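You operate a simulated robot arm through the tools that you are given. There is no shell and no other tool. Be economical: measure what you need, move in short steps, check, and stop when the job is done.

The job below is to be done with a simulated two-armed robot. You get a single attempt, and the scene is never put back.

TASK
Take the small carton marked "UNIT 47" from the top of the green table and leave it on the shelf under the yellow table. Then put the grease tin on the deck of the blue trolley away on the top of the wiring bench. Then take the blue coupling and leave it on top of the brown rivets carton. Then put two of the numbered brass cylinders from the top of the bench with a grey shelf on top of the carton marked keys. Then fetch the white cover plate marked "LOT 27" from the top of the narrow grey bench and set it on top of the white cowl with black side lugs. Then take the blue test cup and put it in the blue crate. Keep to this order. Set down upright: small carton, numbered brass cylinder.

Only the result counts: the job must be done as asked and must still hold three seconds after the hand-in. Knocking over, shifting, dropping, spilling or breaking anything else fails it. A push-on lid holds only when it is set on centred and level and pressed home; a screw cap is set on level and turned clockwise until tight.

THE ROBOT
Two 7-joint arms with fingered hands on one trunk, on a base that drives. Base frame: it is fixed to the floor where the robot stands at the start and does not move with it; the origin is under the middle of the robot, x ahead of it, y to its left, z up; the surface under the hand at the start is at about z = 900. Units: mm, degrees, N and s.
The left shoulder is at the start at [51, 152, 1147], the right one opposite. With the tool pointing down near the work surface each hand reaches from about 440 to 820 mm from the robot's upright axis, wherever it stands, measured 20 degrees to its own side. Places, roughly: blue coupling (5x5x11 cm) [-2500, 1300, 900]; blue crate (30x22x12 cm) [-14500, 10900, 800]; blue test cup [-13250, 8750, 1000]; carton marked keys [-2750, 500, 1000]; grease tin [250, 2500, 750]; numbered brass cylinder [-2500, 1000, 1000]; rivets carton [-2750, 1000, 1000]; shelf under the yellow table [-1800, 3700, 300]; small carton [500, 250, 1000]; top of the wiring bench [-5600, 10900, 900]; white cover plate [-13000, 8750, 1000]; white cowl with black side lugs (39x15x8 cm) [-12900, 10800, 1200]. Payload 3.8 kg a hand.
Tool frame (each hand has its own): the origin (TCP) lies between the finger pads and is the grasp point; the fingertips stand 30 mm ahead of it; z points along the fingers, y is the line along which they close. The gripper opens to 104 mm. The gripper's body begins 35 mm behind the TCP. The gripper is a hand of 5 fingers: y runs from the thumb to the fingers, the wrist lies at [-15, -104, -178] in the tool frame, and closing takes about 1.5 s.
Orientation is told as [roll, pitch, yaw] about the base's x, y, z axes, in that order, counted from this pose: with the fingers straight down and the wrist toward the robot, the tool's x, y and z point along [0, 1, 0], [1, 0, 0] and [0, 0, -1] of the base frame.

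THE INTERFACE
- The arms move only by the tool servo_tool. It takes "left_moves", "right_moves" or both (then of equal length, played together; a hand with none holds still); each is a list of rows, each a list of 2 entries, a list of its own where there are three numbers: the shift along the tool's x, y, z in units of 500 mm (1.0 is 500 mm), then the turn, a rotation vector about the tool's x, y, z in units of 60 degrees (1.0 is 60 degrees). In form: [[[dx, dy, dz], [wx, wy, wz]], ...]. A call has 1 to 8 rows; each row is the pose to reach, as a shift and turn from the pose commanded when the call began, along the tool's axes at that moment. "left_jaw" and "right_jaw" are, for a hand that has rows, the opening, from 0 (shut) to 1 (fully open), set as the call begins (left out, the last holds). A call with a number of a shift or a turn outside -1 to 1 is refused whole. A row lasts 0.2 s, in which the tool goes at most 50 mm and 8.6 degrees; a call with a longer step from one row to the next is refused whole, and so is a gripper value outside its range. A pose out of reach is approached as far as the arm can. The call stops where the force on the tool passes 40 N (or 10 N more than at its start, if that is more) or the arm is blocked; 0.2 s more then pass. Each finger travels about 72 mm/s and halts on what it meets, pressing with about 23 N; the grip force reading is that of the motor and also rises with nothing between the fingers. The clock runs only during rows and for 0.2 s after the last one: add rows that repeat a pose to give the fingers time. It gives the time, the measured TCP pose, the force on the tool (base axes), the opening and the grip force at its end, in the units of the frame above (readings bear some noise), with the torque about the TCP (base axes, N m) and any sound that the robot's microphone picked up.
- Cameras (640 x 400 px; columns grow to the right, rows downward): "scene" is now at [153.4, 38.2, 1310.2]; the picture's right is [0.39, -0.92, -0.06], its down [-0.44, -0.13, -0.89] and it looks along [0.81, 0.37, -0.45] (base axes); focal length 249 px, centre (320, 200). "left" rides on the left gripper at [-80, -78, -141] in its tool frame; the picture's right is [-0.78, -0.30, 0.56], its down [0.53, -0.78, 0.33] and it looks along [0.33, 0.56, 0.76] (tool axes); focal length 247 px, centre (320, 200). "right" rides on the right gripper at [80, -78, -141] in its tool frame; the picture's right is [-0.78, 0.30, -0.56], its down [-0.53, -0.78, 0.33] and it looks along [-0.33, 0.56, 0.76] (tool axes); focal length 247 px, centre (320, 200).
- capture(camera): a new picture of that camera. No time passes.
- move_column(by): slides the trunk up (or, below 0, down) by that many mm; the arms and the scene camera ride with it, the base frame stays. It gives what a move gives, with no picture.
- roll_base(legs): drives the robot by 1 to 6 legs, each [ahead, left, turn to the left] in mm, mm and degrees, along the robot's own axes; the way and the turn of a leg run together, so that a leg with both is an arc; at most 1500 mm and 180 degrees a leg. The arms and the cameras ride along, it lands a little off, and it stops where it bumps. It gives what a move gives.
- move_fingers(index, middle, ring, little, thumb_bend, thumb_turn, hand): sets how far each is bent, from 0 (flat) to 100 (curled in); at 30 the hand is open as for a grip, at 70 the pads meet at the TCP. One left out holds its place. A second passes; each finger stops where it meets its share of the squeeze, and holds until it gets a number again. A gripper value or a shape takes the hand back. It gives what a move gives, with no picture; readings hold the bend of each and the force on index, middle, ring, little, thumb and palm. thumb_turn goes from beside the hand (0) to across from the fingers (100), as for a grip.
- hand_shape(shape, hand): the hand has 5 fingers and takes this shape, open, in about a second: jaw (thumb against the fingers, like two jaws); tri (thumb and two fingers); tip (a fingertip pinch); poke (one finger out to press); point (the index stretched); flat (the hand flat); cup (the hand cupped); fist (a fist). The gripper value then closes the fingers along that shape, each until it touches; the sizes above hold for jaw. It gives what a move gives, with no picture.
- turn_head(pan, tilt): turns the head with the scene camera to pan (to the left, within 80 degrees either way) and tilt (down, from -29 to 69), counted from straight ahead of the robot. It gives what a move gives.
- measure_at(camera, pixels): for up to 12 pixels [column, row] of the newest picture of that camera ("zoom" is the newest enlarged one), the place [x, y, z] in the base frame of the surface seen there, good to about 2 mm. No time passes.
- inspect(camera, box): a new picture of the part [left, top, right, bottom] of that camera's present view, enlarged. No time passes.
- finish_job(): hands the job in; it is judged then, once.

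Keep the steps short. Do not move on a guess: measure, check each grasp and each placing, and mend mistakes. In all there are 138 turns and 180 pictures (those below and enlarged ones count). Leave the grippers open and the arms clear of the work at the hand-in unless told otherwise, and finish with a single line.

The tools are called after ">>>" as a command line: name --argument value ..., lists and objects as JSON in quotes. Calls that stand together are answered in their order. servo_tool: Moves the arms, as the interface text tells. Its arguments: {"type":"object","properties":{"left_moves":{"type":"array","items":{"type":"array"}},"left_jaw":{"type":"number"},"right_moves":{"type":"array","items":{"type":"array"}},"right_jaw":{"type":"number"}},"required":[]} The other tools are called the same way: move_column (by) slides the trunk up or down; hand_shape (shape, hand) gives the hand a shape; move_fingers (index, middle, ring, little, thumb_bend, thumb_turn, hand) moves the fingers one by one; roll_base (legs) drives the base; turn_head (pan, tilt) turns the head that bears the scene camera; capture (camera) takes a picture; measure_at (camera, pixels) gives the place of the surface under pixels of a picture; inspect (camera, box) takes an enlarged picture of a part of a camera's view; finish_job () hands the job in.

At the start:

```text
time: 0.0
left_tool_pos: [459.3, 380.8, 1164.9]
left_ee_rot: [0.0, 0.0, 0.0]
left_ft_force: [0.2, -0.6, 0.2]
left_torque: [0.01, 0.02, 0.02]
left_finger_gap: 103.4
left_grasp_force: 0.1
left_shape: jaw
left_bend: [30.0, 30.0, 30.0, 30.0, 30.0, 98.0]
left_finger forces: [0.0, 0.0, 0.0, 0.0, 0.1, 0.1]
right_tool_pos: [477.6, 0.3, 1148.4]
right_ee_rot: [0.0, 0.0, 0.0]
right_ft_force: [0.4, -0.1, -0.2]
right_torque: [0.03, 0.0, -0.01]
right_finger_gap: 103.8
right_grasp_force: 0.0
right_shape: jaw
right_bend: [30.0, 30.0, 30.0, 30.0, 30.0, 98.0]
right_finger forces: [0.0, 0.1, 0.0, 0.0, 0.1, 0.0]
trunk travel left (down, up): [-225.0, 231.0]
robot x, y, heading: [2.1, 0.7, -0.1]
head pan, tilt: [23.2, 19.5]
```

scene: 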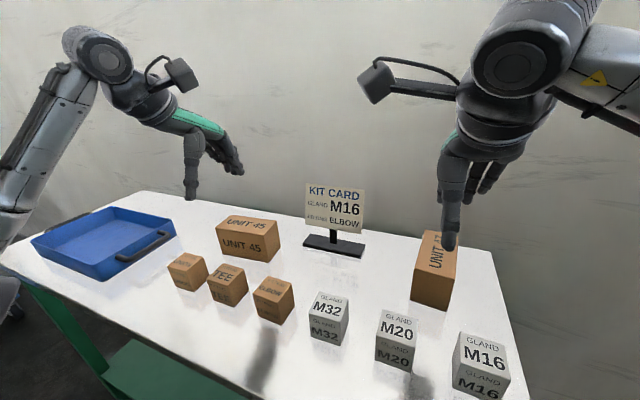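
right: 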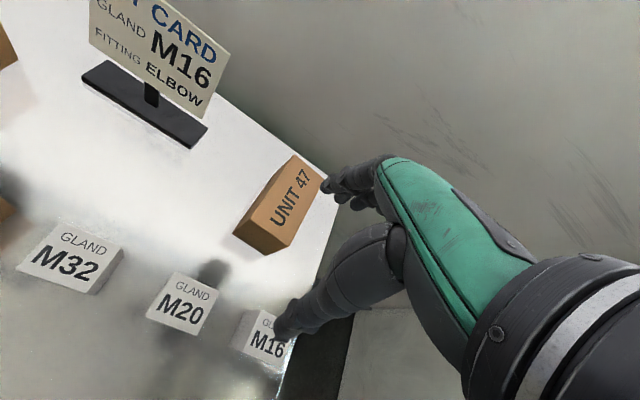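
left: 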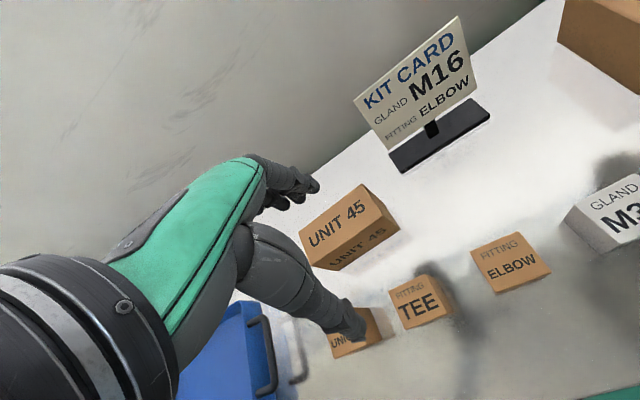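

I see the UNIT 47 carton at about (290,205) in the right picture and (435,270) in the scene picture. First I measure its top corners and the table.

>>> measure_at --camera "right" --pixels '[[296, 157], [325, 178], [238, 235], [284, 246], [270, 200], [300, 200], [295, 240], [240, 200]]'

>>> measure_at --camera "scene" --pixels '[[424, 233], [455, 235], [413, 300], [446, 308], [435, 270], [400, 280], [272, 350], [327, 320], [396, 340], [480, 360]]'

>>> inspect --camera "right" --box '[200, 130, 360, 270]'

```text
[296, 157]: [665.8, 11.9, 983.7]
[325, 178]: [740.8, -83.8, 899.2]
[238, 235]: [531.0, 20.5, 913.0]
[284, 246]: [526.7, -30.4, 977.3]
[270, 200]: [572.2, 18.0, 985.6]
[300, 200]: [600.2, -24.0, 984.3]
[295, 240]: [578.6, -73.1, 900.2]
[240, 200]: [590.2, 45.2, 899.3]
```

```text
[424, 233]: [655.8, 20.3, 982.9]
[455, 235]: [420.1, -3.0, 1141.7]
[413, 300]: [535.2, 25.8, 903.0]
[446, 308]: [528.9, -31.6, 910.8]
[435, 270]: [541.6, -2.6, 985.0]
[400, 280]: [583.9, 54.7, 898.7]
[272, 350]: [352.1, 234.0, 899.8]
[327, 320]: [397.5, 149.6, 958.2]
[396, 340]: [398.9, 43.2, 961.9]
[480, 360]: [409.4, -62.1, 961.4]
```

```text
2.86 times, centred on (280, 200) of right
```

zoom: 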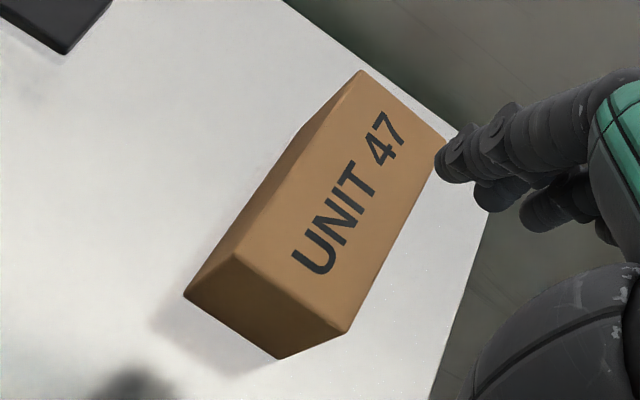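

I measure the top corners in the zoomed picture.

>>> measure_at --camera "zoom" --pixels '[[240, 257], [342, 328], [359, 75], [440, 142], [300, 165], [395, 235]]'

>>> turn_head --pan 0 --tilt 45

>>> capture --camera "scene"

```text
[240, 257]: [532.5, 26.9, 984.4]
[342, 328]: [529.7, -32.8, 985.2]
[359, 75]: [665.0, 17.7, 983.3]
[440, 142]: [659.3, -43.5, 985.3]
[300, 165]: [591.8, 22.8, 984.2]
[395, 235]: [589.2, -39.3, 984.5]
```

```text
time: 0.9
left_tool_pos: [459.6, 381.5, 1165.3]
left_ee_rot: [0.0, -0.1, 0.0]
left_ft_force: [0.4, 0.2, -0.1]
left_torque: [-0.05, 0.01, 0.04]
left_finger_gap: 103.8
left_grasp_force: 0.0
left_shape: jaw
left_bend: [30.0, 30.0, 30.0, 30.0, 30.0, 98.0]
left_finger forces: [0.0, 0.0, 0.0, 0.0, 0.0, 0.0]
right_tool_pos: [478.3, 1.4, 1148.8]
right_ee_rot: [0.0, 0.0, 0.0]
right_ft_force: [-0.2, -0.2, 0.3]
right_torque: [0.01, -0.03, 0.02]
right_finger_gap: 103.6
right_grasp_force: 0.0
right_shape: jaw
right_bend: [30.0, 30.0, 30.0, 30.0, 30.0, 98.0]
right_finger forces: [0.0, 0.1, 0.1, 0.0, 0.0, 0.1]
trunk travel left (down, up): [-225.0, 231.0]
robot x, y, heading: [1.9, 0.2, 0.0]
head pan, tilt: [0.0, 45.0]
```

```text
175 pictures are left
```

scene: 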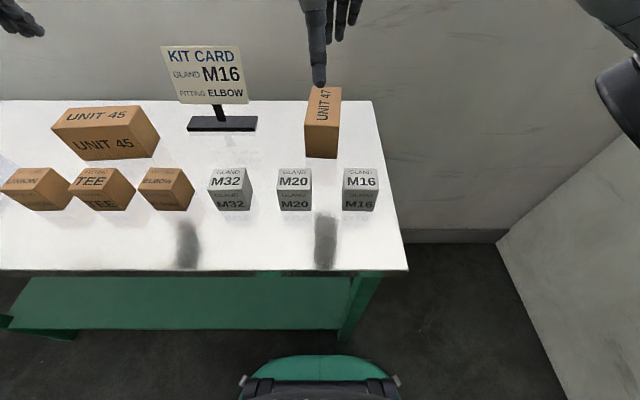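

Carton centre is (597,-8), long axis about -4.4° from x, top z 985. I turn the right hand towards yaw 85.6° and bring it above the carton, high up.

>>> servo_tool --right_moves '[[[0, 0.03, 0], [0, 0, -0.125]], [[0, 0.06, 0], [0, 0, -0.25]], [[0, 0.09, 0], [0, 0, -0.375]], [[-0.005, 0.12, 0], [0, 0, -0.5]], [[-0.01, 0.15, 0], [0, 0, -0.625]], [[-0.015, 0.18, 0], [0, 0, -0.75]], [[-0.018, 0.21, 0], [0, 0, -0.875]], [[-0.018, 0.238, 0], [0, 0, -1.0]]]' --right_jaw 1

>>> servo_tool --right_moves '[[[0, 0, 0], [0, 0, -0.1]], [[0, 0, 0], [0, 0, -0.2]], [[0, 0, 0], [0, 0, -0.3]], [[0, 0, 0], [0, 0, -0.427]], [[0, 0, 0], [0, 0, -0.427]]]'

>>> capture --camera "scene"

```text
time: 2.7
left_tool_pos: [459.4, 380.8, 1165.0]
left_ee_rot: [0.0, 0.0, -0.1]
left_ft_force: [0.3, 0.1, -0.6]
left_torque: [-0.04, 0.03, 0.0]
left_finger_gap: 103.9
left_grasp_force: 0.1
left_shape: jaw
left_bend: [30.0, 30.0, 30.0, 30.0, 30.0, 98.0]
left_finger forces: [0.1, 0.0, 0.0, 0.0, 0.0, 0.0]
right_tool_pos: [567.4, -7.1, 1147.6]
right_ee_rot: [0.0, 0.0, 45.0]
right_ft_force: [-0.5, 0.2, -0.3]
right_torque: [0.0, 0.01, 0.0]
right_finger_gap: 103.8
right_grasp_force: 0.1
right_shape: jaw
right_bend: [30.0, 30.0, 30.0, 30.0, 30.0, 98.0]
right_finger forces: [0.1, 0.1, 0.0, 0.1, 0.1, 0.0]
right hand out of reach, approached as far as the arm can: row 7, 8
trunk travel left (down, up): [-225.0, 231.0]
robot x, y, heading: [0.5, -1.7, 0.1]
head pan, tilt: [0.0, 45.0]
```

```text
time: 3.9
left_tool_pos: [459.6, 382.3, 1164.1]
left_ee_rot: [0.0, 0.0, 0.0]
left_ft_force: [0.5, -0.1, 0.1]
left_torque: [0.02, -0.01, 0.01]
left_finger_gap: 103.9
left_grasp_force: 0.1
left_shape: jaw
left_bend: [30.0, 30.0, 30.0, 30.0, 30.0, 98.0]
left_finger forces: [0.0, 0.0, 0.1, 0.0, 0.0, 0.0]
right_tool_pos: [567.2, -6.9, 1148.4]
right_ee_rot: [0.0, 0.0, 48.0]
right_ft_force: [0.4, 0.3, 0.6]
right_torque: [0.0, 0.03, 0.02]
right_finger_gap: 103.6
right_grasp_force: 0.1
right_shape: jaw
right_bend: [30.0, 30.0, 30.0, 30.0, 30.0, 98.0]
right_finger forces: [0.0, 0.1, 0.0, 0.0, 0.0, 0.0]
right hand out of reach, approached as far as the arm can: row 1, 2, 3, 4, 5
trunk travel left (down, up): [-225.0, 231.0]
robot x, y, heading: [2.8, -0.1, -0.0]
head pan, tilt: [0.0, 45.0]
```

```text
174 pictures are left
```

scene: 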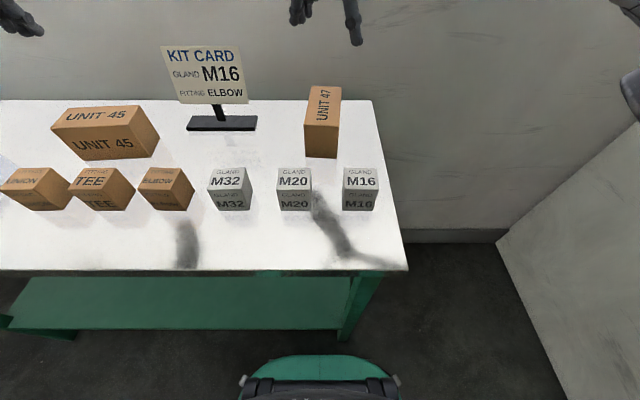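

The right hand stops turning at yaw 48 at this height. I raise the trunk and lower the hand relative to it, to bring the arm to its better working range, then retry the turn.

>>> move_column --by 150

>>> servo_tool --right_moves '[[[0, 0, 0.08], [0, 0, 0]], [[0, 0, 0.16], [0, 0, 0]], [[0, 0, 0.24], [0, 0, 0]], [[0, 0, 0.32], [0, 0, 0]], [[0, 0, 0.4], [0, 0, 0]], [[0, 0, 0.46], [0, 0, 0]], [[0, 0, 0.46], [0, 0, 0]]]'

```text
time: 5.7
left_tool_pos: [459.2, 380.3, 1314.6]
left_ee_rot: [0.0, 0.1, -0.1]
left_ft_force: [0.2, -0.4, -0.1]
left_torque: [0.01, 0.01, -0.02]
left_finger_gap: 103.5
left_grasp_force: 0.0
left_shape: jaw
left_bend: [30.0, 30.0, 30.0, 30.0, 30.0, 98.0]
left_finger forces: [0.0, 0.0, 0.0, 0.0, 0.0, 0.0]
right_tool_pos: [533.6, -5.8, 1360.2]
right_ee_rot: [-4.5, -4.0, 48.0]
right_ft_force: [0.4, 0.4, -0.8]
right_torque: [-0.01, 0.01, 0.0]
right_finger_gap: 103.7
right_grasp_force: 0.0
right_shape: jaw
right_bend: [30.0, 30.0, 30.0, 30.0, 30.0, 98.0]
right_finger forces: [0.0, 0.0, 0.1, 0.1, 0.1, 0.1]
trunk travel left (down, up): [-375.0, 81.0]
robot x, y, heading: [-2.8, -0.6, 0.3]
head pan, tilt: [0.0, 45.0]
```

```text
time: 7.2
left_tool_pos: [457.9, 380.9, 1315.0]
left_ee_rot: [0.0, 0.0, 0.0]
left_ft_force: [0.0, -0.4, -1.1]
left_torque: [-0.01, 0.01, -0.01]
left_finger_gap: 103.8
left_grasp_force: 0.0
left_shape: jaw
left_bend: [30.0, 30.0, 30.0, 30.0, 30.0, 98.0]
left_finger forces: [0.0, 0.1, 0.0, 0.0, 0.0, 0.1]
right_tool_pos: [557.9, -7.6, 1131.0]
right_ee_rot: [-4.5, -4.1, 48.2]
right_ft_force: [-0.1, 0.3, -0.1]
right_torque: [0.02, -0.02, -0.01]
right_finger_gap: 103.6
right_grasp_force: 0.1
right_shape: jaw
right_bend: [30.0, 30.0, 30.0, 30.0, 30.0, 98.0]
right_finger forces: [0.0, 0.0, 0.0, 0.0, 0.2, 0.0]
trunk travel left (down, up): [-375.0, 81.0]
robot x, y, heading: [1.3, 0.6, 0.1]
head pan, tilt: [0.0, 45.0]
```

Now I correct the small tilt, turn further to yaw 85.6 and move over the carton at z≈1070.

>>> servo_tool --right_moves '[[[-0.011, 0.01, 0.024], [0.009, 0.019, -0.125]], [[-0.022, 0.02, 0.048], [0.018, 0.038, -0.25]], [[-0.033, 0.03, 0.072], [0.026, 0.058, -0.375]], [[-0.044, 0.04, 0.096], [0.035, 0.078, -0.5]], [[-0.055, 0.05, 0.12], [0.044, 0.097, -0.623]], [[-0.055, 0.05, 0.12], [0.044, 0.097, -0.623]]]'

```text
time: 8.7
left_tool_pos: [459.4, 380.3, 1315.2]
left_ee_rot: [0.1, 0.0, 0.1]
left_ft_force: [-0.1, -0.2, -0.4]
left_torque: [0.01, 0.02, -0.03]
left_finger_gap: 103.8
left_grasp_force: 0.2
left_shape: jaw
left_bend: [30.0, 30.0, 30.0, 30.0, 30.0, 98.0]
left_finger forces: [0.0, 0.0, 0.0, 0.1, 0.1, 0.0]
right_tool_pos: [520.7, -21.0, 1098.0]
right_ee_rot: [-10.7, -3.0, 58.3]
right_ft_force: [-0.6, -1.0, 0.4]
right_torque: [-0.01, -0.01, -0.04]
right_finger_gap: 103.8
right_grasp_force: 0.1
right_shape: jaw
right_bend: [30.0, 30.0, 30.0, 30.0, 30.0, 98.0]
right_finger forces: [0.0, 0.1, 0.1, 0.1, 0.1, 0.0]
right hand out of reach, approached as far as the arm can: row 1, 2, 3, 4, 5, 6
trunk travel left (down, up): [-375.0, 81.0]
robot x, y, heading: [-1.8, -1.4, -0.3]
head pan, tilt: [0.0, 45.0]
```

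Yaw is limited, so better to stand differently: at the right end of the table facing +y. I look at the room there and measure the table edge and wall.

>>> turn_head --pan -35 --tilt 45

>>> capture --camera "scene"

```text
time: 9.7
left_tool_pos: [460.7, 381.5, 1316.0]
left_ee_rot: [0.0, 0.0, 0.0]
left_ft_force: [0.6, -0.7, 0.0]
left_torque: [-0.02, -0.02, 0.0]
left_finger_gap: 103.7
left_grasp_force: 0.2
left_shape: jaw
left_bend: [30.0, 30.0, 30.0, 30.0, 30.0, 98.0]
left_finger forces: [0.1, 0.1, 0.0, 0.0, 0.1, 0.0]
right_tool_pos: [520.6, -21.9, 1099.2]
right_ee_rot: [-10.5, -3.0, 58.2]
right_ft_force: [0.4, -0.3, 0.1]
right_torque: [0.01, -0.01, -0.02]
right_finger_gap: 104.0
right_grasp_force: 0.0
right_shape: jaw
right_bend: [30.0, 30.0, 30.0, 30.0, 30.0, 98.0]
right_finger forces: [0.1, 0.0, 0.0, 0.1, 0.0, 0.0]
trunk travel left (down, up): [-375.0, 81.0]
robot x, y, heading: [-1.9, -0.9, -0.0]
head pan, tilt: [-35.0, 45.0]
```

```text
173 pictures are left
```

scene: 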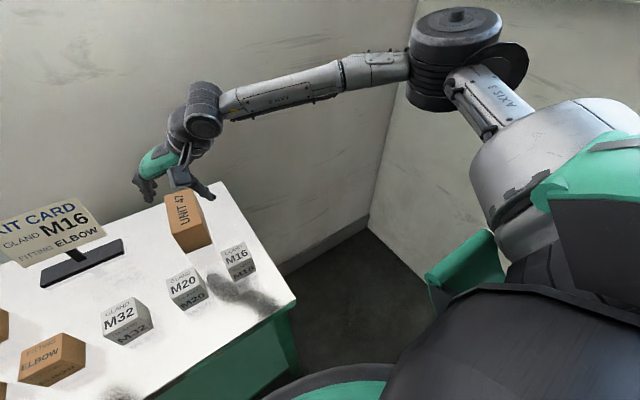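

>>> measure_at --camera "scene" --pixels '[[294, 297], [222, 186], [368, 228], [430, 280], [330, 260], [150, 395], [280, 270], [330, 350]]'

```text
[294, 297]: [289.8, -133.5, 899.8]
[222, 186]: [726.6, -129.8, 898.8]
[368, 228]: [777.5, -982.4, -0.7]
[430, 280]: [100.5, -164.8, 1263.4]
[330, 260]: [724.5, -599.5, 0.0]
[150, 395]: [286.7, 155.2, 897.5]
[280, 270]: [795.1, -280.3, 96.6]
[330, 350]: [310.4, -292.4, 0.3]
```

There is ~850 mm of free floor between the table's right end (y=-133) and the wall (y≈-990). I first bring the right hand back to a neutral raised pose.

>>> servo_tool --right_moves '[[[0, -0.03, -0.06], [0.017, 0.017, 0.121]], [[0, -0.07, -0.11], [0.033, 0.033, 0.242]], [[0, -0.11, -0.16], [0.05, 0.05, 0.364]], [[-0.01, -0.15, -0.21], [0.067, 0.067, 0.485]], [[-0.01, -0.19, -0.26], [0.084, 0.084, 0.606]], [[-0.02, -0.23, -0.31], [0.1, 0.1, 0.727]], [[-0.02, -0.27, -0.35], [0.117, 0.117, 0.85]], [[-0.02, -0.29, -0.38], [0.134, 0.134, 0.97]]]'

>>> roll_base --legs '[[-200, 0, 0], [0, -540, 0], [0, 0, 90], [0, -530, 0]]'

>>> turn_head --pan -20 --tilt 45

>>> capture --camera "scene"

```text
time: 11.5
left_tool_pos: [458.6, 380.3, 1315.3]
left_ee_rot: [0.0, -0.1, 0.1]
left_ft_force: [0.5, -0.1, 1.0]
left_torque: [0.04, 0.01, 0.0]
left_finger_gap: 103.6
left_grasp_force: 0.1
left_shape: jaw
left_bend: [30.0, 30.0, 30.0, 30.0, 30.0, 98.0]
left_finger forces: [0.0, 0.0, 0.0, 0.0, 0.0, 0.0]
right_tool_pos: [417.0, -138.5, 1281.4]
right_ee_rot: [0.0, -0.1, -0.6]
right_ft_force: [-0.3, 0.0, 0.0]
right_torque: [0.0, -0.01, -0.01]
right_finger_gap: 103.9
right_grasp_force: 0.1
right_shape: jaw
right_bend: [30.0, 30.0, 30.0, 30.0, 30.0, 98.0]
right_finger forces: [0.0, 0.1, 0.0, 0.0, 0.0, 0.1]
trunk travel left (down, up): [-375.0, 81.0]
robot x, y, heading: [3.3, 0.9, -0.1]
head pan, tilt: [-35.0, 45.0]
```

```text
time: 15.5
left_tool_pos: [256.2, -109.7, 1313.3]
left_ee_rot: [-0.2, 0.0, 0.4]
left_ft_force: [0.2, 0.8, 0.1]
left_torque: [0.03, -0.02, 0.02]
left_finger_gap: 103.8
left_grasp_force: 0.0
left_shape: jaw
left_bend: [30.0, 30.0, 30.0, 30.0, 30.0, 97.0]
left_finger forces: [0.0, 0.1, 0.0, 0.0, 0.0, 0.0]
right_tool_pos: [217.0, -628.3, 1283.4]
right_ee_rot: [-0.5, -0.1, 0.1]
right_ft_force: [0.0, 0.4, 0.2]
right_torque: [0.02, -0.01, -0.01]
right_finger_gap: 103.9
right_grasp_force: 0.0
right_shape: jaw
right_bend: [30.0, 30.0, 30.0, 30.0, 30.0, 98.0]
right_finger forces: [0.0, 0.1, 0.0, 0.0, 0.0, 0.1]
trunk travel left (down, up): [-375.0, 81.0]
robot x, y, heading: [-198.1, -499.0, 0.3]
head pan, tilt: [-35.0, 45.0]
stopped in leg 2: the robot was blocked; the commanded pose is now the measured one
```

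```text
time: 16.3
left_tool_pos: [254.7, -110.0, 1314.2]
left_ee_rot: [-0.4, -0.1, 0.4]
left_ft_force: [0.2, 0.1, -0.5]
left_torque: [-0.02, -0.02, -0.03]
left_finger_gap: 103.7
left_grasp_force: 0.1
left_shape: jaw
left_bend: [30.0, 30.0, 30.0, 30.0, 30.0, 97.0]
left_finger forces: [0.0, 0.1, 0.0, 0.0, 0.1, 0.1]
right_tool_pos: [216.9, -629.1, 1282.9]
right_ee_rot: [-0.5, -0.1, 0.1]
right_ft_force: [0.4, 0.2, 0.1]
right_torque: [0.0, 0.0, 0.05]
right_finger_gap: 103.8
right_grasp_force: 0.0
right_shape: jaw
right_bend: [30.0, 30.0, 30.0, 30.0, 30.0, 98.0]
right_finger forces: [0.0, 0.0, 0.1, 0.1, 0.0, 0.0]
trunk travel left (down, up): [-375.0, 81.0]
robot x, y, heading: [-195.7, -500.7, 0.5]
head pan, tilt: [-20.0, 45.0]
```

```text
172 pictures are left
```

scene: 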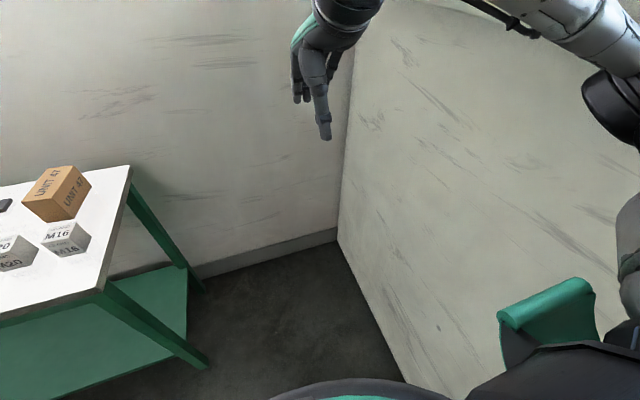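

The right elbow met the wall. I step left 60 mm, turn left 90°, then slide right (along the table end).

>>> roll_base --legs '[[0, 60, 0], [0, 0, 90], [-35, -430, 0]]'

>>> capture --camera "scene"

```text
time: 23.3
left_tool_pos: [-157.4, -16.8, 1314.2]
left_ee_rot: [-0.1, 0.1, 90.4]
left_ft_force: [0.1, 0.1, -0.3]
left_torque: [-0.03, -0.01, 0.0]
left_finger_gap: 103.7
left_grasp_force: 0.1
left_shape: jaw
left_bend: [30.0, 30.0, 30.0, 30.0, 30.0, 97.0]
left_finger forces: [0.0, 0.1, 0.0, 0.0, 0.0, 0.0]
right_tool_pos: [360.9, -56.3, 1281.9]
right_ee_rot: [-0.3, 0.0, 90.1]
right_ft_force: [0.4, 0.2, -0.1]
right_torque: [0.01, 0.0, -0.01]
right_finger_gap: 103.8
right_grasp_force: 0.0
right_shape: jaw
right_bend: [30.0, 30.0, 30.0, 30.0, 30.0, 98.0]
right_finger forces: [0.0, 0.0, 0.0, 0.0, 0.1, 0.0]
trunk travel left (down, up): [-375.0, 81.0]
robot x, y, heading: [228.3, -473.8, 90.4]
head pan, tilt: [-20.0, 45.0]
```

```text
171 pictures are left
```

scene: 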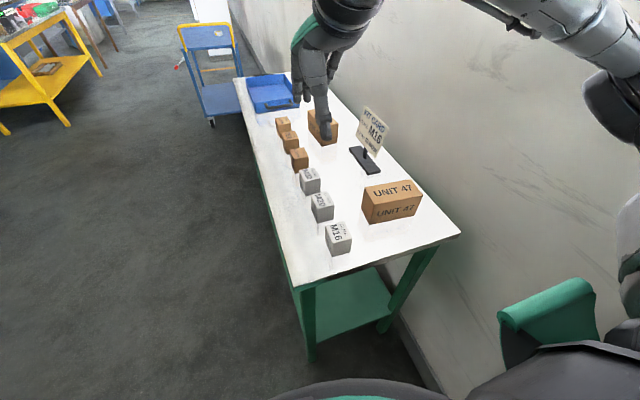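

The base is in place and the carton is in front. I move the right hand over the carton, yaw 85.6, z≈1060.

>>> servo_tool --right_moves '[[[-0.06, 0.012, 0.056], [0, 0, 0.01]], [[-0.12, 0.024, 0.11], [0, 0, 0.02]], [[-0.18, 0.036, 0.167], [0, 0, 0.03]], [[-0.24, 0.048, 0.222], [0, 0, 0.04]], [[-0.3, 0.06, 0.278], [0, 0, 0.05]], [[-0.36, 0.072, 0.333], [0, 0, 0.06]], [[-0.42, 0.084, 0.389], [0, 0, 0.075]], [[-0.472, 0.096, 0.444], [0, 0, 0.075]]]'

>>> capture --camera "right"

```text
time: 25.1
left_tool_pos: [-154.8, -18.3, 1314.3]
left_ee_rot: [0.1, 0.1, 90.4]
left_ft_force: [0.6, -0.1, 0.6]
left_torque: [0.0, 0.03, 0.0]
left_finger_gap: 103.8
left_grasp_force: 0.0
left_shape: jaw
left_bend: [30.0, 30.0, 30.0, 30.0, 30.0, 97.0]
left_finger forces: [0.0, 0.0, 0.1, 0.1, 0.1, 0.0]
right_tool_pos: [599.8, -8.6, 1057.8]
right_ee_rot: [-0.1, 0.0, 85.5]
right_ft_force: [-0.1, -0.2, 0.1]
right_torque: [-0.01, 0.03, 0.01]
right_finger_gap: 103.7
right_grasp_force: 0.1
right_shape: jaw
right_bend: [30.0, 30.0, 30.0, 30.0, 30.0, 98.0]
right_finger forces: [0.0, 0.0, 0.0, 0.1, 0.1, 0.0]
trunk travel left (down, up): [-375.0, 81.0]
robot x, y, heading: [226.8, -473.9, 90.4]
head pan, tilt: [-20.0, 45.0]
```

```text
170 pictures are left
```

right: 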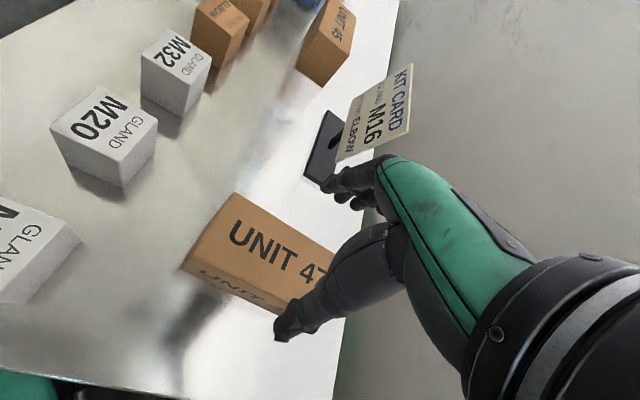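

Carton sits centred between thumb and fingers. I descend 100 mm to z≈958, then close.

>>> servo_tool --right_moves '[[[0, 0, 0.05], [0, 0, 0]], [[0, 0, 0.1], [0, 0, 0]], [[0, 0, 0.15], [0, 0, 0]], [[0, 0, 0.2], [0, 0, 0]], [[0, 0, 0.2], [0, 0, 0]]]'

>>> servo_tool --right_moves '[[[0, 0, 0], [0, 0, 0]], [[0, 0, 0], [0, 0, 0]], [[0, 0, 0], [0, 0, 0]], [[0, 0, 0], [0, 0, 0]], [[0, 0, 0], [0, 0, 0]], [[0, 0, 0], [0, 0, 0]], [[0, 0, 0], [0, 0, 0]]]' --right_jaw 0

>>> servo_tool --right_moves '[[[0, 0, -0.05], [0, 0, 0]], [[0, 0, -0.1], [0, 0, 0]], [[0, 0, -0.15], [0, 0, 0]], [[0, 0, -0.2], [0, 0, 0]], [[0, 0, -0.26], [0, 0, 0]]]'

>>> capture --camera "right"

```text
time: 26.3
left_tool_pos: [-155.9, -18.4, 1314.9]
left_ee_rot: [0.0, 0.0, 90.4]
left_ft_force: [-0.5, 0.3, -0.1]
left_torque: [0.02, 0.02, -0.02]
left_finger_gap: 103.9
left_grasp_force: 0.1
left_shape: jaw
left_bend: [30.0, 30.0, 30.0, 30.0, 30.0, 97.0]
left_finger forces: [0.1, 0.0, 0.0, 0.1, 0.0, 0.0]
right_tool_pos: [599.7, -7.7, 959.4]
right_ee_rot: [-0.1, 0.0, 85.6]
right_ft_force: [0.7, 1.3, 2.7]
right_torque: [-0.1, 0.01, -0.03]
right_finger_gap: 104.1
right_grasp_force: 0.0
right_shape: jaw
right_bend: [30.0, 30.0, 30.0, 30.0, 30.0, 98.0]
right_finger forces: [1.2, 0.1, 0.0, 0.0, 2.0, 0.0]
trunk travel left (down, up): [-375.0, 81.0]
robot x, y, heading: [231.8, -473.6, 90.7]
head pan, tilt: [-20.0, 45.0]
```

```text
time: 27.9
left_tool_pos: [-156.0, -17.4, 1314.4]
left_ee_rot: [0.0, 0.1, 90.3]
left_ft_force: [-0.3, 0.3, 0.8]
left_torque: [-0.03, -0.01, 0.0]
left_finger_gap: 103.6
left_grasp_force: 0.1
left_shape: jaw
left_bend: [30.0, 30.0, 30.0, 30.0, 30.0, 97.0]
left_finger forces: [0.0, 0.0, 0.0, 0.1, 0.0, 0.0]
right_tool_pos: [598.5, -7.1, 958.5]
right_ee_rot: [-0.1, -0.1, 85.6]
right_ft_force: [-0.8, 2.6, 2.5]
right_torque: [0.41, -0.26, 0.13]
right_finger_gap: 70.3
right_grasp_force: 23.2
right_shape: jaw
right_bend: [33.0, 43.0, 39.0, 32.0, 55.0, 98.0]
right_finger forces: [8.2, 12.1, 2.8, 2.5, 23.5, 0.0]
trunk travel left (down, up): [-375.0, 81.0]
robot x, y, heading: [226.5, -474.2, 90.5]
head pan, tilt: [-20.0, 45.0]
```

```text
time: 29.1
left_tool_pos: [-155.7, -18.1, 1315.4]
left_ee_rot: [0.0, 0.1, 90.4]
left_ft_force: [-0.2, 0.0, 0.3]
left_torque: [-0.01, -0.02, -0.01]
left_finger_gap: 103.8
left_grasp_force: 0.0
left_shape: jaw
left_bend: [30.0, 30.0, 30.0, 30.0, 30.0, 97.0]
left_finger forces: [0.1, 0.0, 0.0, 0.1, 0.0, 0.0]
right_tool_pos: [598.5, -7.0, 1091.3]
right_ee_rot: [-0.1, 0.0, 85.6]
right_ft_force: [0.2, -0.1, -4.1]
right_torque: [0.02, -0.02, 0.02]
right_finger_gap: 69.3
right_grasp_force: 22.9
right_shape: jaw
right_bend: [33.0, 44.0, 40.0, 33.0, 55.0, 98.0]
right_finger forces: [6.7, 11.1, 2.7, 2.1, 23.5, 0.0]
trunk travel left (down, up): [-375.0, 81.0]
robot x, y, heading: [232.3, -473.7, 90.5]
head pan, tilt: [-20.0, 45.0]
```

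```text
169 pictures are left
```

right: 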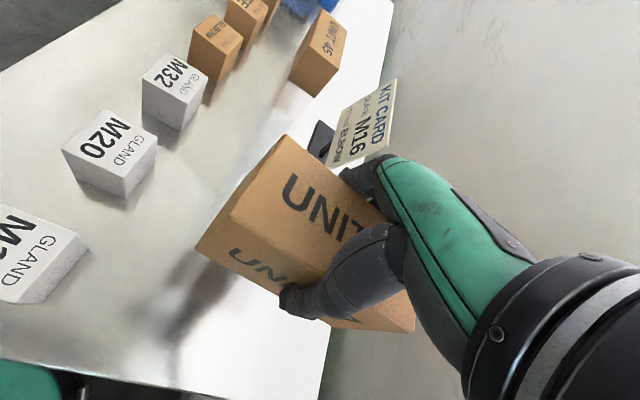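

The carton is lifted and held. I raise further, then draw it back in front of the robot.

>>> servo_tool --right_moves '[[[0, 0, -0.08], [0, 0, 0]], [[0, 0, -0.16], [0, 0, 0]], [[0, 0, -0.24], [0, 0, 0]], [[0.05, -0.01, -0.3], [0, 0, 0]], [[0.12, -0.02, -0.3], [0, 0, 0]], [[0.2, -0.03, -0.3], [0, 0, 0]], [[0.28, -0.05, -0.3], [0, 0, 0]], [[0.35, -0.06, -0.3], [0, 0, 0]]]'

>>> turn_head --pan 0 --tilt 15

>>> capture --camera "scene"

```text
time: 30.9
left_tool_pos: [-158.9, -16.6, 1313.8]
left_ee_rot: [-0.2, 0.1, 90.4]
left_ft_force: [0.2, 0.1, -0.7]
left_torque: [0.0, -0.03, 0.0]
left_finger_gap: 103.8
left_grasp_force: 0.1
left_shape: jaw
left_bend: [30.0, 30.0, 30.0, 30.0, 30.0, 97.0]
left_finger forces: [0.0, 0.0, 0.0, 0.1, 0.1, 0.1]
right_tool_pos: [421.7, -22.9, 1236.6]
right_ee_rot: [-0.2, 0.0, 85.5]
right_ft_force: [0.6, 0.5, -5.3]
right_torque: [0.03, -0.02, -0.02]
right_finger_gap: 69.0
right_grasp_force: 22.9
right_shape: jaw
right_bend: [33.0, 45.0, 40.0, 34.0, 55.0, 97.0]
right_finger forces: [6.6, 10.9, 2.5, 2.4, 22.7, 0.0]
trunk travel left (down, up): [-375.0, 81.0]
robot x, y, heading: [229.2, -468.2, 90.6]
head pan, tilt: [-20.0, 45.0]
```

```text
time: 31.8
left_tool_pos: [-154.8, -17.3, 1314.7]
left_ee_rot: [0.0, 0.1, 90.5]
left_ft_force: [0.1, 0.0, 1.0]
left_torque: [0.01, 0.02, 0.01]
left_finger_gap: 104.0
left_grasp_force: 0.1
left_shape: jaw
left_bend: [30.0, 30.0, 30.0, 30.0, 30.0, 97.0]
left_finger forces: [0.1, 0.0, 0.0, 0.0, 0.0, 0.1]
right_tool_pos: [422.4, -23.3, 1237.8]
right_ee_rot: [0.0, 0.0, 85.7]
right_ft_force: [-0.1, 1.4, -3.9]
right_torque: [-0.01, 0.02, -0.02]
right_finger_gap: 68.8
right_grasp_force: 23.0
right_shape: jaw
right_bend: [33.0, 45.0, 40.0, 34.0, 55.0, 97.0]
right_finger forces: [6.7, 10.8, 2.6, 2.4, 22.7, 0.0]
trunk travel left (down, up): [-375.0, 81.0]
robot x, y, heading: [227.3, -475.0, 90.3]
head pan, tilt: [0.0, 15.0]
```

```text
168 pictures are left
```

scene: 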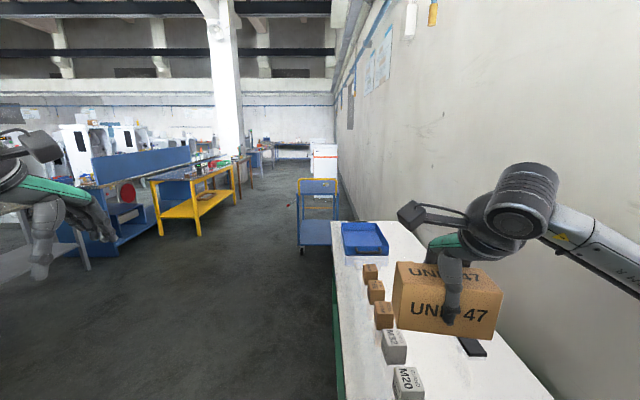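

I see the yellow table at (200,200) with its low shelf. I measure it and the path.

>>> inspect --camera "scene" --box '[80, 120, 340, 280]'

>>> measure_at --camera "scene" --pixels '[[195, 212], [163, 235], [236, 202], [152, 183], [215, 195], [300, 245], [110, 215], [88, 265]]'

```text
2.46 times, centred on (210, 200) of scene
```

zoom: 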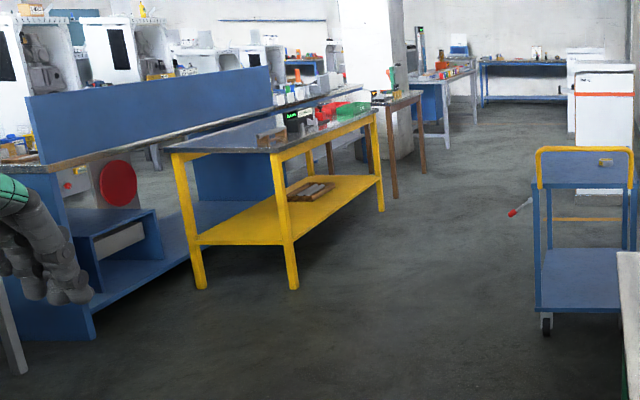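

```text
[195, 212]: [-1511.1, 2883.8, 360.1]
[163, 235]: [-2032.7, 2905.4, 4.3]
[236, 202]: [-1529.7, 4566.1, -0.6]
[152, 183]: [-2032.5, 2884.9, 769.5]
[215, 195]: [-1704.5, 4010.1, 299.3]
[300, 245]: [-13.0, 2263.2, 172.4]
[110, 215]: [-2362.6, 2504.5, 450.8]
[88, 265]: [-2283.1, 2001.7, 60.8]
```

Yellow table: front edge x≈-1500, y from 2880 to ~4570, shelf z≈300; a free stretch of shelf at y≈3000–3600. I drive left into the aisle at x≈-800, forward to y≈3100 and turn left to face the table.

>>> roll_base --legs '[[0, 1030, 0], [1500, 0, 0], [1500, 0, 0], [570, 0, 0], [0, 0, 90]]'

>>> turn_head --pan 0 --tilt 40

>>> capture --camera "scene"

```text
time: 57.8
left_tool_pos: [-1311.4, 2684.4, 1314.2]
left_ee_rot: [-0.1, 0.1, -179.0]
left_ft_force: [0.3, -0.4, -0.3]
left_torque: [-0.01, -0.01, 0.0]
left_finger_gap: 103.6
left_grasp_force: 0.0
left_shape: jaw
left_bend: [30.0, 30.0, 30.0, 30.0, 30.0, 97.0]
left_finger forces: [0.0, 0.0, 0.0, 0.0, 0.1, 0.1]
right_tool_pos: [-1311.2, 3263.9, 1238.0]
right_ee_rot: [-0.1, -0.1, 176.2]
right_ft_force: [0.1, 0.2, -3.3]
right_torque: [-0.02, -0.01, 0.0]
right_finger_gap: 68.2
right_grasp_force: 23.4
right_shape: jaw
right_bend: [33.0, 45.0, 40.0, 34.0, 56.0, 97.0]
right_finger forces: [6.3, 10.6, 2.5, 2.5, 21.7, 0.1]
trunk travel left (down, up): [-375.0, 81.0]
robot x, y, heading: [-858.8, 3072.9, -179.1]
head pan, tilt: [0.0, 15.0]
```

```text
time: 58.7
left_tool_pos: [-1311.2, 2685.4, 1314.9]
left_ee_rot: [0.0, 0.1, -179.0]
left_ft_force: [0.3, -0.6, 0.0]
left_torque: [0.0, 0.01, -0.02]
left_finger_gap: 103.6
left_grasp_force: 0.1
left_shape: jaw
left_bend: [30.0, 30.0, 30.0, 30.0, 30.0, 97.0]
left_finger forces: [0.0, 0.0, 0.0, 0.0, 0.0, 0.0]
right_tool_pos: [-1311.9, 3263.0, 1236.7]
right_ee_rot: [0.0, 0.0, 176.3]
right_ft_force: [-1.0, -0.2, -4.4]
right_torque: [-0.03, -0.01, -0.01]
right_finger_gap: 68.5
right_grasp_force: 23.0
right_shape: jaw
right_bend: [33.0, 45.0, 40.0, 34.0, 56.0, 97.0]
right_finger forces: [6.4, 10.6, 2.5, 2.5, 21.7, 0.0]
trunk travel left (down, up): [-375.0, 81.0]
robot x, y, heading: [-863.9, 3073.9, -179.3]
head pan, tilt: [0.0, 40.0]
```

```text
166 pictures are left
```

scene: 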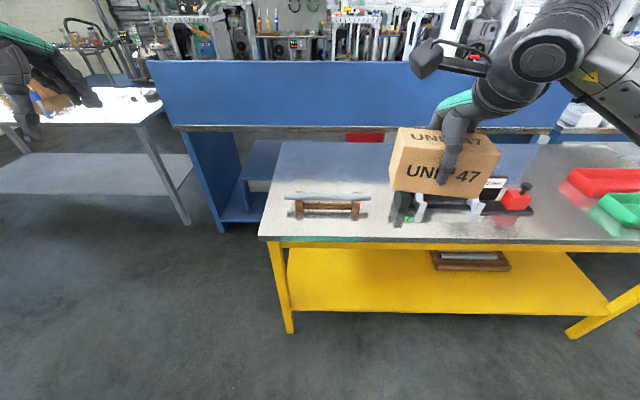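

I measure the shelf front edge, surface, item on it, and table top edge.

>>> measure_at --camera "scene" --pixels '[[300, 307], [400, 312], [400, 295], [350, 280], [437, 268], [508, 270], [350, 239], [450, 241], [290, 330], [340, 258], [350, 247], [300, 256]]'

```text
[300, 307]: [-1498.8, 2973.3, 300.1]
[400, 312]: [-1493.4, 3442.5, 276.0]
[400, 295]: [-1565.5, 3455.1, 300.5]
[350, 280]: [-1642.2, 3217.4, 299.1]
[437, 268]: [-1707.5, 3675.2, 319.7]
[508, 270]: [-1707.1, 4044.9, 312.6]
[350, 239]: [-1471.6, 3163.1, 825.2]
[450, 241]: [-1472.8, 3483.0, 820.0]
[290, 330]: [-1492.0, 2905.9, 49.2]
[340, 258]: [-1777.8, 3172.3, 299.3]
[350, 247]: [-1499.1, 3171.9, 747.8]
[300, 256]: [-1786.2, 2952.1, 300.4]
```

Shelf z=300, edge x=-1495; table top edge at x=-1472. I lower the trunk fully while the hand is still outside the table.

>>> move_column --by -375

>>> servo_tool --right_moves '[[[0, 0, 0.1], [0, 0, 0]], [[0, 0, 0.2], [0, 0, 0]], [[0, 0, 0.3], [0, 0, 0]], [[0, 0, 0.4], [0, 0, 0]], [[0, 0, 0.5], [0, 0, 0]], [[0, 0, 0.6], [0, 0, 0]], [[0, 0, 0.7], [0, 0, 0]], [[0, 0, 0.8], [0, 0, 0]]]'

>>> capture --camera "scene"

```text
time: 62.3
left_tool_pos: [-1310.8, 2684.0, 939.4]
left_ee_rot: [0.0, -0.1, -179.0]
left_ft_force: [0.7, -0.7, -0.1]
left_torque: [0.01, 0.01, 0.01]
left_finger_gap: 103.6
left_grasp_force: 0.1
left_shape: jaw
left_bend: [30.0, 30.0, 30.0, 30.0, 30.0, 97.0]
left_finger forces: [0.0, 0.1, 0.1, 0.0, 0.1, 0.0]
right_tool_pos: [-1311.4, 3263.6, 863.0]
right_ee_rot: [-0.1, 0.0, 176.3]
right_ft_force: [-0.1, 0.3, -3.8]
right_torque: [0.05, -0.01, 0.0]
right_finger_gap: 68.0
right_grasp_force: 23.1
right_shape: jaw
right_bend: [33.0, 45.0, 41.0, 35.0, 56.0, 97.0]
right_finger forces: [6.4, 10.6, 2.6, 2.3, 21.8, 0.0]
trunk travel left (down, up): [0.0, 456.0]
robot x, y, heading: [-856.8, 3070.9, -179.0]
head pan, tilt: [0.0, 40.0]
```

```text
time: 64.1
left_tool_pos: [-1311.4, 2685.4, 939.0]
left_ee_rot: [0.0, 0.1, -179.0]
left_ft_force: [0.7, 0.1, 1.2]
left_torque: [0.01, -0.03, 0.0]
left_finger_gap: 103.6
left_grasp_force: 0.1
left_shape: jaw
left_bend: [30.0, 30.0, 30.0, 30.0, 30.0, 97.0]
left_finger forces: [0.0, 0.0, 0.0, 0.1, 0.0, 0.1]
right_tool_pos: [-1324.1, 3263.7, 541.5]
right_ee_rot: [-0.1, 0.1, 176.3]
right_ft_force: [0.2, -0.5, -4.5]
right_torque: [0.02, 0.02, 0.0]
right_finger_gap: 67.8
right_grasp_force: 22.8
right_shape: jaw
right_bend: [33.0, 45.0, 41.0, 35.0, 56.0, 97.0]
right_finger forces: [6.1, 10.5, 2.6, 2.4, 21.4, 0.0]
right hand out of reach, approached as far as the arm can: row 1, 2, 3, 4, 5, 6, 7, 8
trunk travel left (down, up): [0.0, 456.0]
robot x, y, heading: [-859.2, 3073.2, -179.0]
head pan, tilt: [0.0, 40.0]
```

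```text
165 pictures are left
```

scene: 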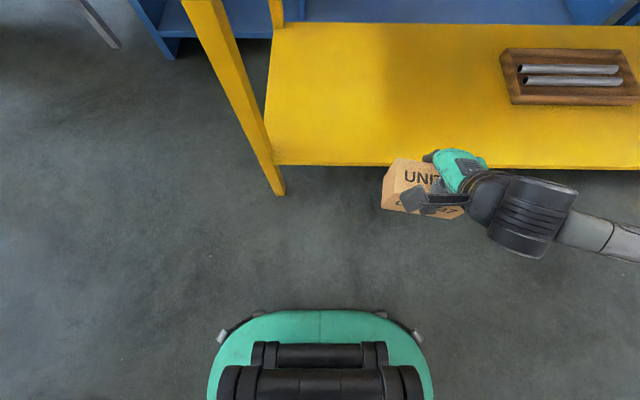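

The arm stops at z≈541 here (close in). I back off 150 mm and see whether the hand can go lower when reached further out.

>>> roll_base --legs '[[-150, 0, 0]]'

>>> servo_tool --right_moves '[[[0, 0.06, 0], [0, 0, 0]], [[0, 0.12, 0.03], [0, 0, 0]], [[0, 0.18, 0.06], [0, 0, 0]], [[0, 0.24, 0.09], [0, 0, 0]], [[0, 0.3, 0.12], [0, 0, 0]], [[0, 0.3, 0.18], [0, 0, 0]], [[0, 0.3, 0.24], [0, 0, 0]]]'

```text
time: 65.5
left_tool_pos: [-1159.8, 2687.4, 940.9]
left_ee_rot: [0.0, -0.2, -179.0]
left_ft_force: [0.8, -0.1, 1.2]
left_torque: [-0.03, 0.06, 0.04]
left_finger_gap: 103.8
left_grasp_force: 0.0
left_shape: jaw
left_bend: [30.0, 30.0, 30.0, 30.0, 30.0, 97.0]
left_finger forces: [0.0, 0.0, 0.1, 0.1, 0.0, 0.0]
right_tool_pos: [-1171.6, 3266.6, 542.3]
right_ee_rot: [-0.1, 0.0, 176.1]
right_ft_force: [0.0, -0.5, -3.7]
right_torque: [0.04, 0.02, 0.0]
right_finger_gap: 67.6
right_grasp_force: 22.6
right_shape: jaw
right_bend: [33.0, 45.0, 41.0, 35.0, 56.0, 97.0]
right_finger forces: [6.2, 10.2, 2.7, 2.4, 21.3, 0.0]
trunk travel left (down, up): [0.0, 456.0]
robot x, y, heading: [-709.3, 3077.3, -179.2]
head pan, tilt: [0.0, 40.0]
```

```text
time: 67.1
left_tool_pos: [-1161.7, 2688.0, 938.2]
left_ee_rot: [0.0, 0.2, -178.9]
left_ft_force: [-0.1, -1.0, 0.7]
left_torque: [0.01, 0.02, 0.01]
left_finger_gap: 103.7
left_grasp_force: 0.1
left_shape: jaw
left_bend: [30.0, 30.0, 30.0, 30.0, 30.0, 97.0]
left_finger forces: [0.0, 0.0, 0.0, 0.0, 0.1, 0.0]
right_tool_pos: [-1324.9, 3274.3, 420.9]
right_ee_rot: [-0.1, 0.0, 176.1]
right_ft_force: [-0.3, 0.2, -4.1]
right_torque: [0.02, -0.02, 0.0]
right_finger_gap: 67.3
right_grasp_force: 23.3
right_shape: jaw
right_bend: [33.0, 45.0, 41.0, 36.0, 56.0, 97.0]
right_finger forces: [6.2, 10.2, 2.6, 2.5, 21.3, 0.0]
trunk travel left (down, up): [0.0, 456.0]
robot x, y, heading: [-708.0, 3078.7, -179.0]
head pan, tilt: [0.0, 40.0]
```

Further out it reaches z≈421. Carton bottom is ~362, above the shelf (300) and well under the top. I drive 245 mm forward so that the carton enters over the shelf edge.

>>> roll_base --legs '[[245, 0, 0]]'

>>> capture --camera "scene"

>>> capture --camera "right"

```text
time: 68.9
left_tool_pos: [-1407.6, 2683.6, 939.2]
left_ee_rot: [0.0, 0.3, -179.1]
left_ft_force: [0.4, 0.1, 0.3]
left_torque: [-0.02, 0.01, 0.0]
left_finger_gap: 103.7
left_grasp_force: 0.1
left_shape: jaw
left_bend: [30.0, 30.0, 30.0, 30.0, 30.0, 97.0]
left_finger forces: [0.0, 0.0, 0.1, 0.0, 0.0, 0.1]
right_tool_pos: [-1570.3, 3270.2, 421.4]
right_ee_rot: [-0.1, 0.1, 176.2]
right_ft_force: [-0.4, 0.8, -3.3]
right_torque: [0.01, 0.01, 0.0]
right_finger_gap: 67.3
right_grasp_force: 22.8
right_shape: jaw
right_bend: [33.0, 45.0, 41.0, 36.0, 56.0, 97.0]
right_finger forces: [6.1, 10.2, 2.7, 2.6, 21.2, 0.1]
trunk travel left (down, up): [0.0, 456.0]
robot x, y, heading: [-955.1, 3073.1, -178.9]
head pan, tilt: [0.0, 40.0]
```

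```text
164 pictures are left
```

scene: 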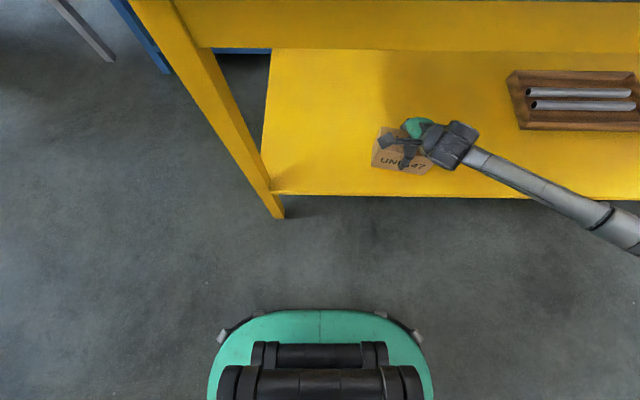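

```text
163 pictures are left
```

right: 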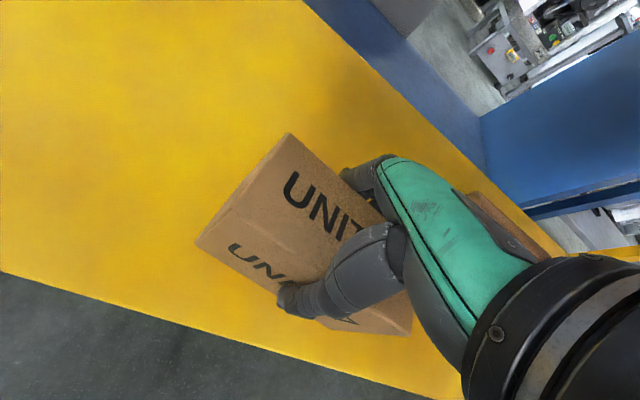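

The carton is over the shelf, inside its edge. I lower ~58 mm.

>>> servo_tool --right_moves '[[[0, 0, 0.04], [0, 0, 0]], [[0, 0, 0.08], [0, 0, 0]], [[0, 0, 0.11], [0, 0, 0]], [[0, 0, 0.117], [0, 0, 0]], [[0, 0, 0.121], [0, 0, 0]]]'

```text
time: 70.1
left_tool_pos: [-1406.8, 2683.8, 939.7]
left_ee_rot: [-0.1, 0.1, -178.9]
left_ft_force: [0.0, -0.5, 0.2]
left_torque: [-0.01, -0.03, 0.0]
left_finger_gap: 103.5
left_grasp_force: 0.1
left_shape: jaw
left_bend: [30.0, 30.0, 30.0, 30.0, 30.0, 97.0]
left_finger forces: [0.0, 0.0, 0.0, 0.1, 0.0, 0.0]
right_tool_pos: [-1570.9, 3270.2, 360.5]
right_ee_rot: [-0.1, 0.0, 176.3]
right_ft_force: [0.4, -1.3, -0.8]
right_torque: [0.16, 0.01, -0.02]
right_finger_gap: 67.6
right_grasp_force: 22.9
right_shape: jaw
right_bend: [33.0, 45.0, 41.0, 45.0, 56.0, 97.0]
right_finger forces: [6.3, 10.4, 3.1, 0.8, 21.4, 0.0]
trunk travel left (down, up): [0.0, 456.0]
robot x, y, heading: [-955.8, 3072.9, -179.3]
head pan, tilt: [0.0, 40.0]
```

Weight is taken up by the shelf (force -0.8). I press 2 mm more, open, and rise 90 mm.

>>> servo_tool --right_moves '[[[0, 0, 0.003], [0, 0, 0]]]'

>>> servo_tool --right_moves '[[[0, 0, 0], [0, 0, 0]], [[0, 0, 0], [0, 0, 0]], [[0, 0, 0], [0, 0, 0]], [[0, 0, 0], [0, 0, 0]], [[0, 0, 0], [0, 0, 0]], [[0, 0, 0], [0, 0, 0]], [[0, 0, 0], [0, 0, 0]]]' --right_jaw 1

>>> servo_tool --right_moves '[[[0, 0, -0.03], [0, 0, 0]], [[0, 0, -0.07], [0, 0, 0]], [[0, 0, -0.11], [0, 0, 0]], [[0, 0, -0.15], [0, 0, 0]], [[0, 0, -0.19], [0, 0, 0]], [[0, 0, -0.2], [0, 0, 0]]]'

>>> capture --camera "right"

```text
time: 70.5
left_tool_pos: [-1406.8, 2682.0, 940.0]
left_ee_rot: [0.0, 0.1, -179.0]
left_ft_force: [-0.5, -0.3, -0.7]
left_torque: [0.01, 0.0, 0.01]
left_finger_gap: 103.8
left_grasp_force: 0.2
left_shape: jaw
left_bend: [30.0, 30.0, 30.0, 30.0, 30.0, 97.0]
left_finger forces: [0.2, 0.1, 0.0, 0.0, 0.0, 0.0]
right_tool_pos: [-1570.0, 3271.4, 360.0]
right_ee_rot: [-0.2, 0.0, 176.1]
right_ft_force: [0.1, -1.7, 1.5]
right_torque: [0.28, 0.06, 0.01]
right_finger_gap: 67.6
right_grasp_force: 23.2
right_shape: jaw
right_bend: [33.0, 45.0, 41.0, 43.0, 56.0, 97.0]
right_finger forces: [5.9, 10.7, 3.3, 0.9, 21.9, 0.0]
trunk travel left (down, up): [0.0, 456.0]
robot x, y, heading: [-955.1, 3074.9, -178.8]
head pan, tilt: [0.0, 40.0]
```

```text
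time: 72.1
left_tool_pos: [-1407.4, 2683.4, 940.3]
left_ee_rot: [0.0, 0.1, -179.0]
left_ft_force: [-0.4, -0.4, -0.6]
left_torque: [-0.02, 0.01, -0.01]
left_finger_gap: 103.5
left_grasp_force: 0.1
left_shape: jaw
left_bend: [30.0, 30.0, 30.0, 30.0, 30.0, 97.0]
left_finger forces: [0.1, 0.0, 0.0, 0.0, 0.0, 0.1]
right_tool_pos: [-1570.7, 3271.3, 360.0]
right_ee_rot: [-0.2, 0.0, 176.2]
right_ft_force: [0.3, 0.2, 1.7]
right_torque: [0.01, -0.04, -0.01]
right_finger_gap: 103.9
right_grasp_force: 0.0
right_shape: jaw
right_bend: [30.0, 30.0, 30.0, 30.0, 30.0, 98.0]
right_finger forces: [0.7, 0.0, 0.1, 0.0, 0.9, 0.0]
trunk travel left (down, up): [0.0, 456.0]
robot x, y, heading: [-959.5, 3072.1, -178.8]
head pan, tilt: [0.0, 40.0]
```

```text
time: 73.5
left_tool_pos: [-1406.8, 2683.1, 939.2]
left_ee_rot: [0.0, 0.1, -178.9]
left_ft_force: [0.2, -0.6, -0.5]
left_torque: [0.01, 0.01, -0.01]
left_finger_gap: 103.5
left_grasp_force: 0.1
left_shape: jaw
left_bend: [30.0, 30.0, 30.0, 30.0, 30.0, 97.0]
left_finger forces: [0.1, 0.1, 0.0, 0.0, 0.0, 0.1]
right_tool_pos: [-1569.8, 3271.1, 459.4]
right_ee_rot: [-0.1, 0.1, 176.2]
right_ft_force: [-1.5, 0.5, -0.9]
right_torque: [-0.01, -0.01, -0.03]
right_finger_gap: 103.9
right_grasp_force: 0.1
right_shape: jaw
right_bend: [30.0, 30.0, 30.0, 30.0, 30.0, 98.0]
right_finger forces: [0.0, 0.0, 0.0, 0.1, 0.0, 0.0]
trunk travel left (down, up): [0.0, 456.0]
robot x, y, heading: [-951.9, 3072.7, -178.9]
head pan, tilt: [0.0, 40.0]
```

```text
162 pictures are left
```

right: 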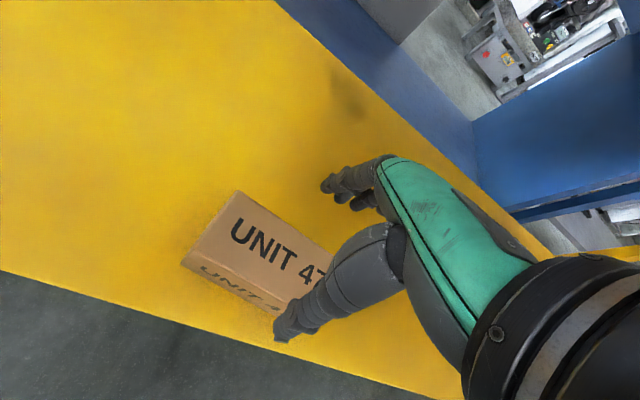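

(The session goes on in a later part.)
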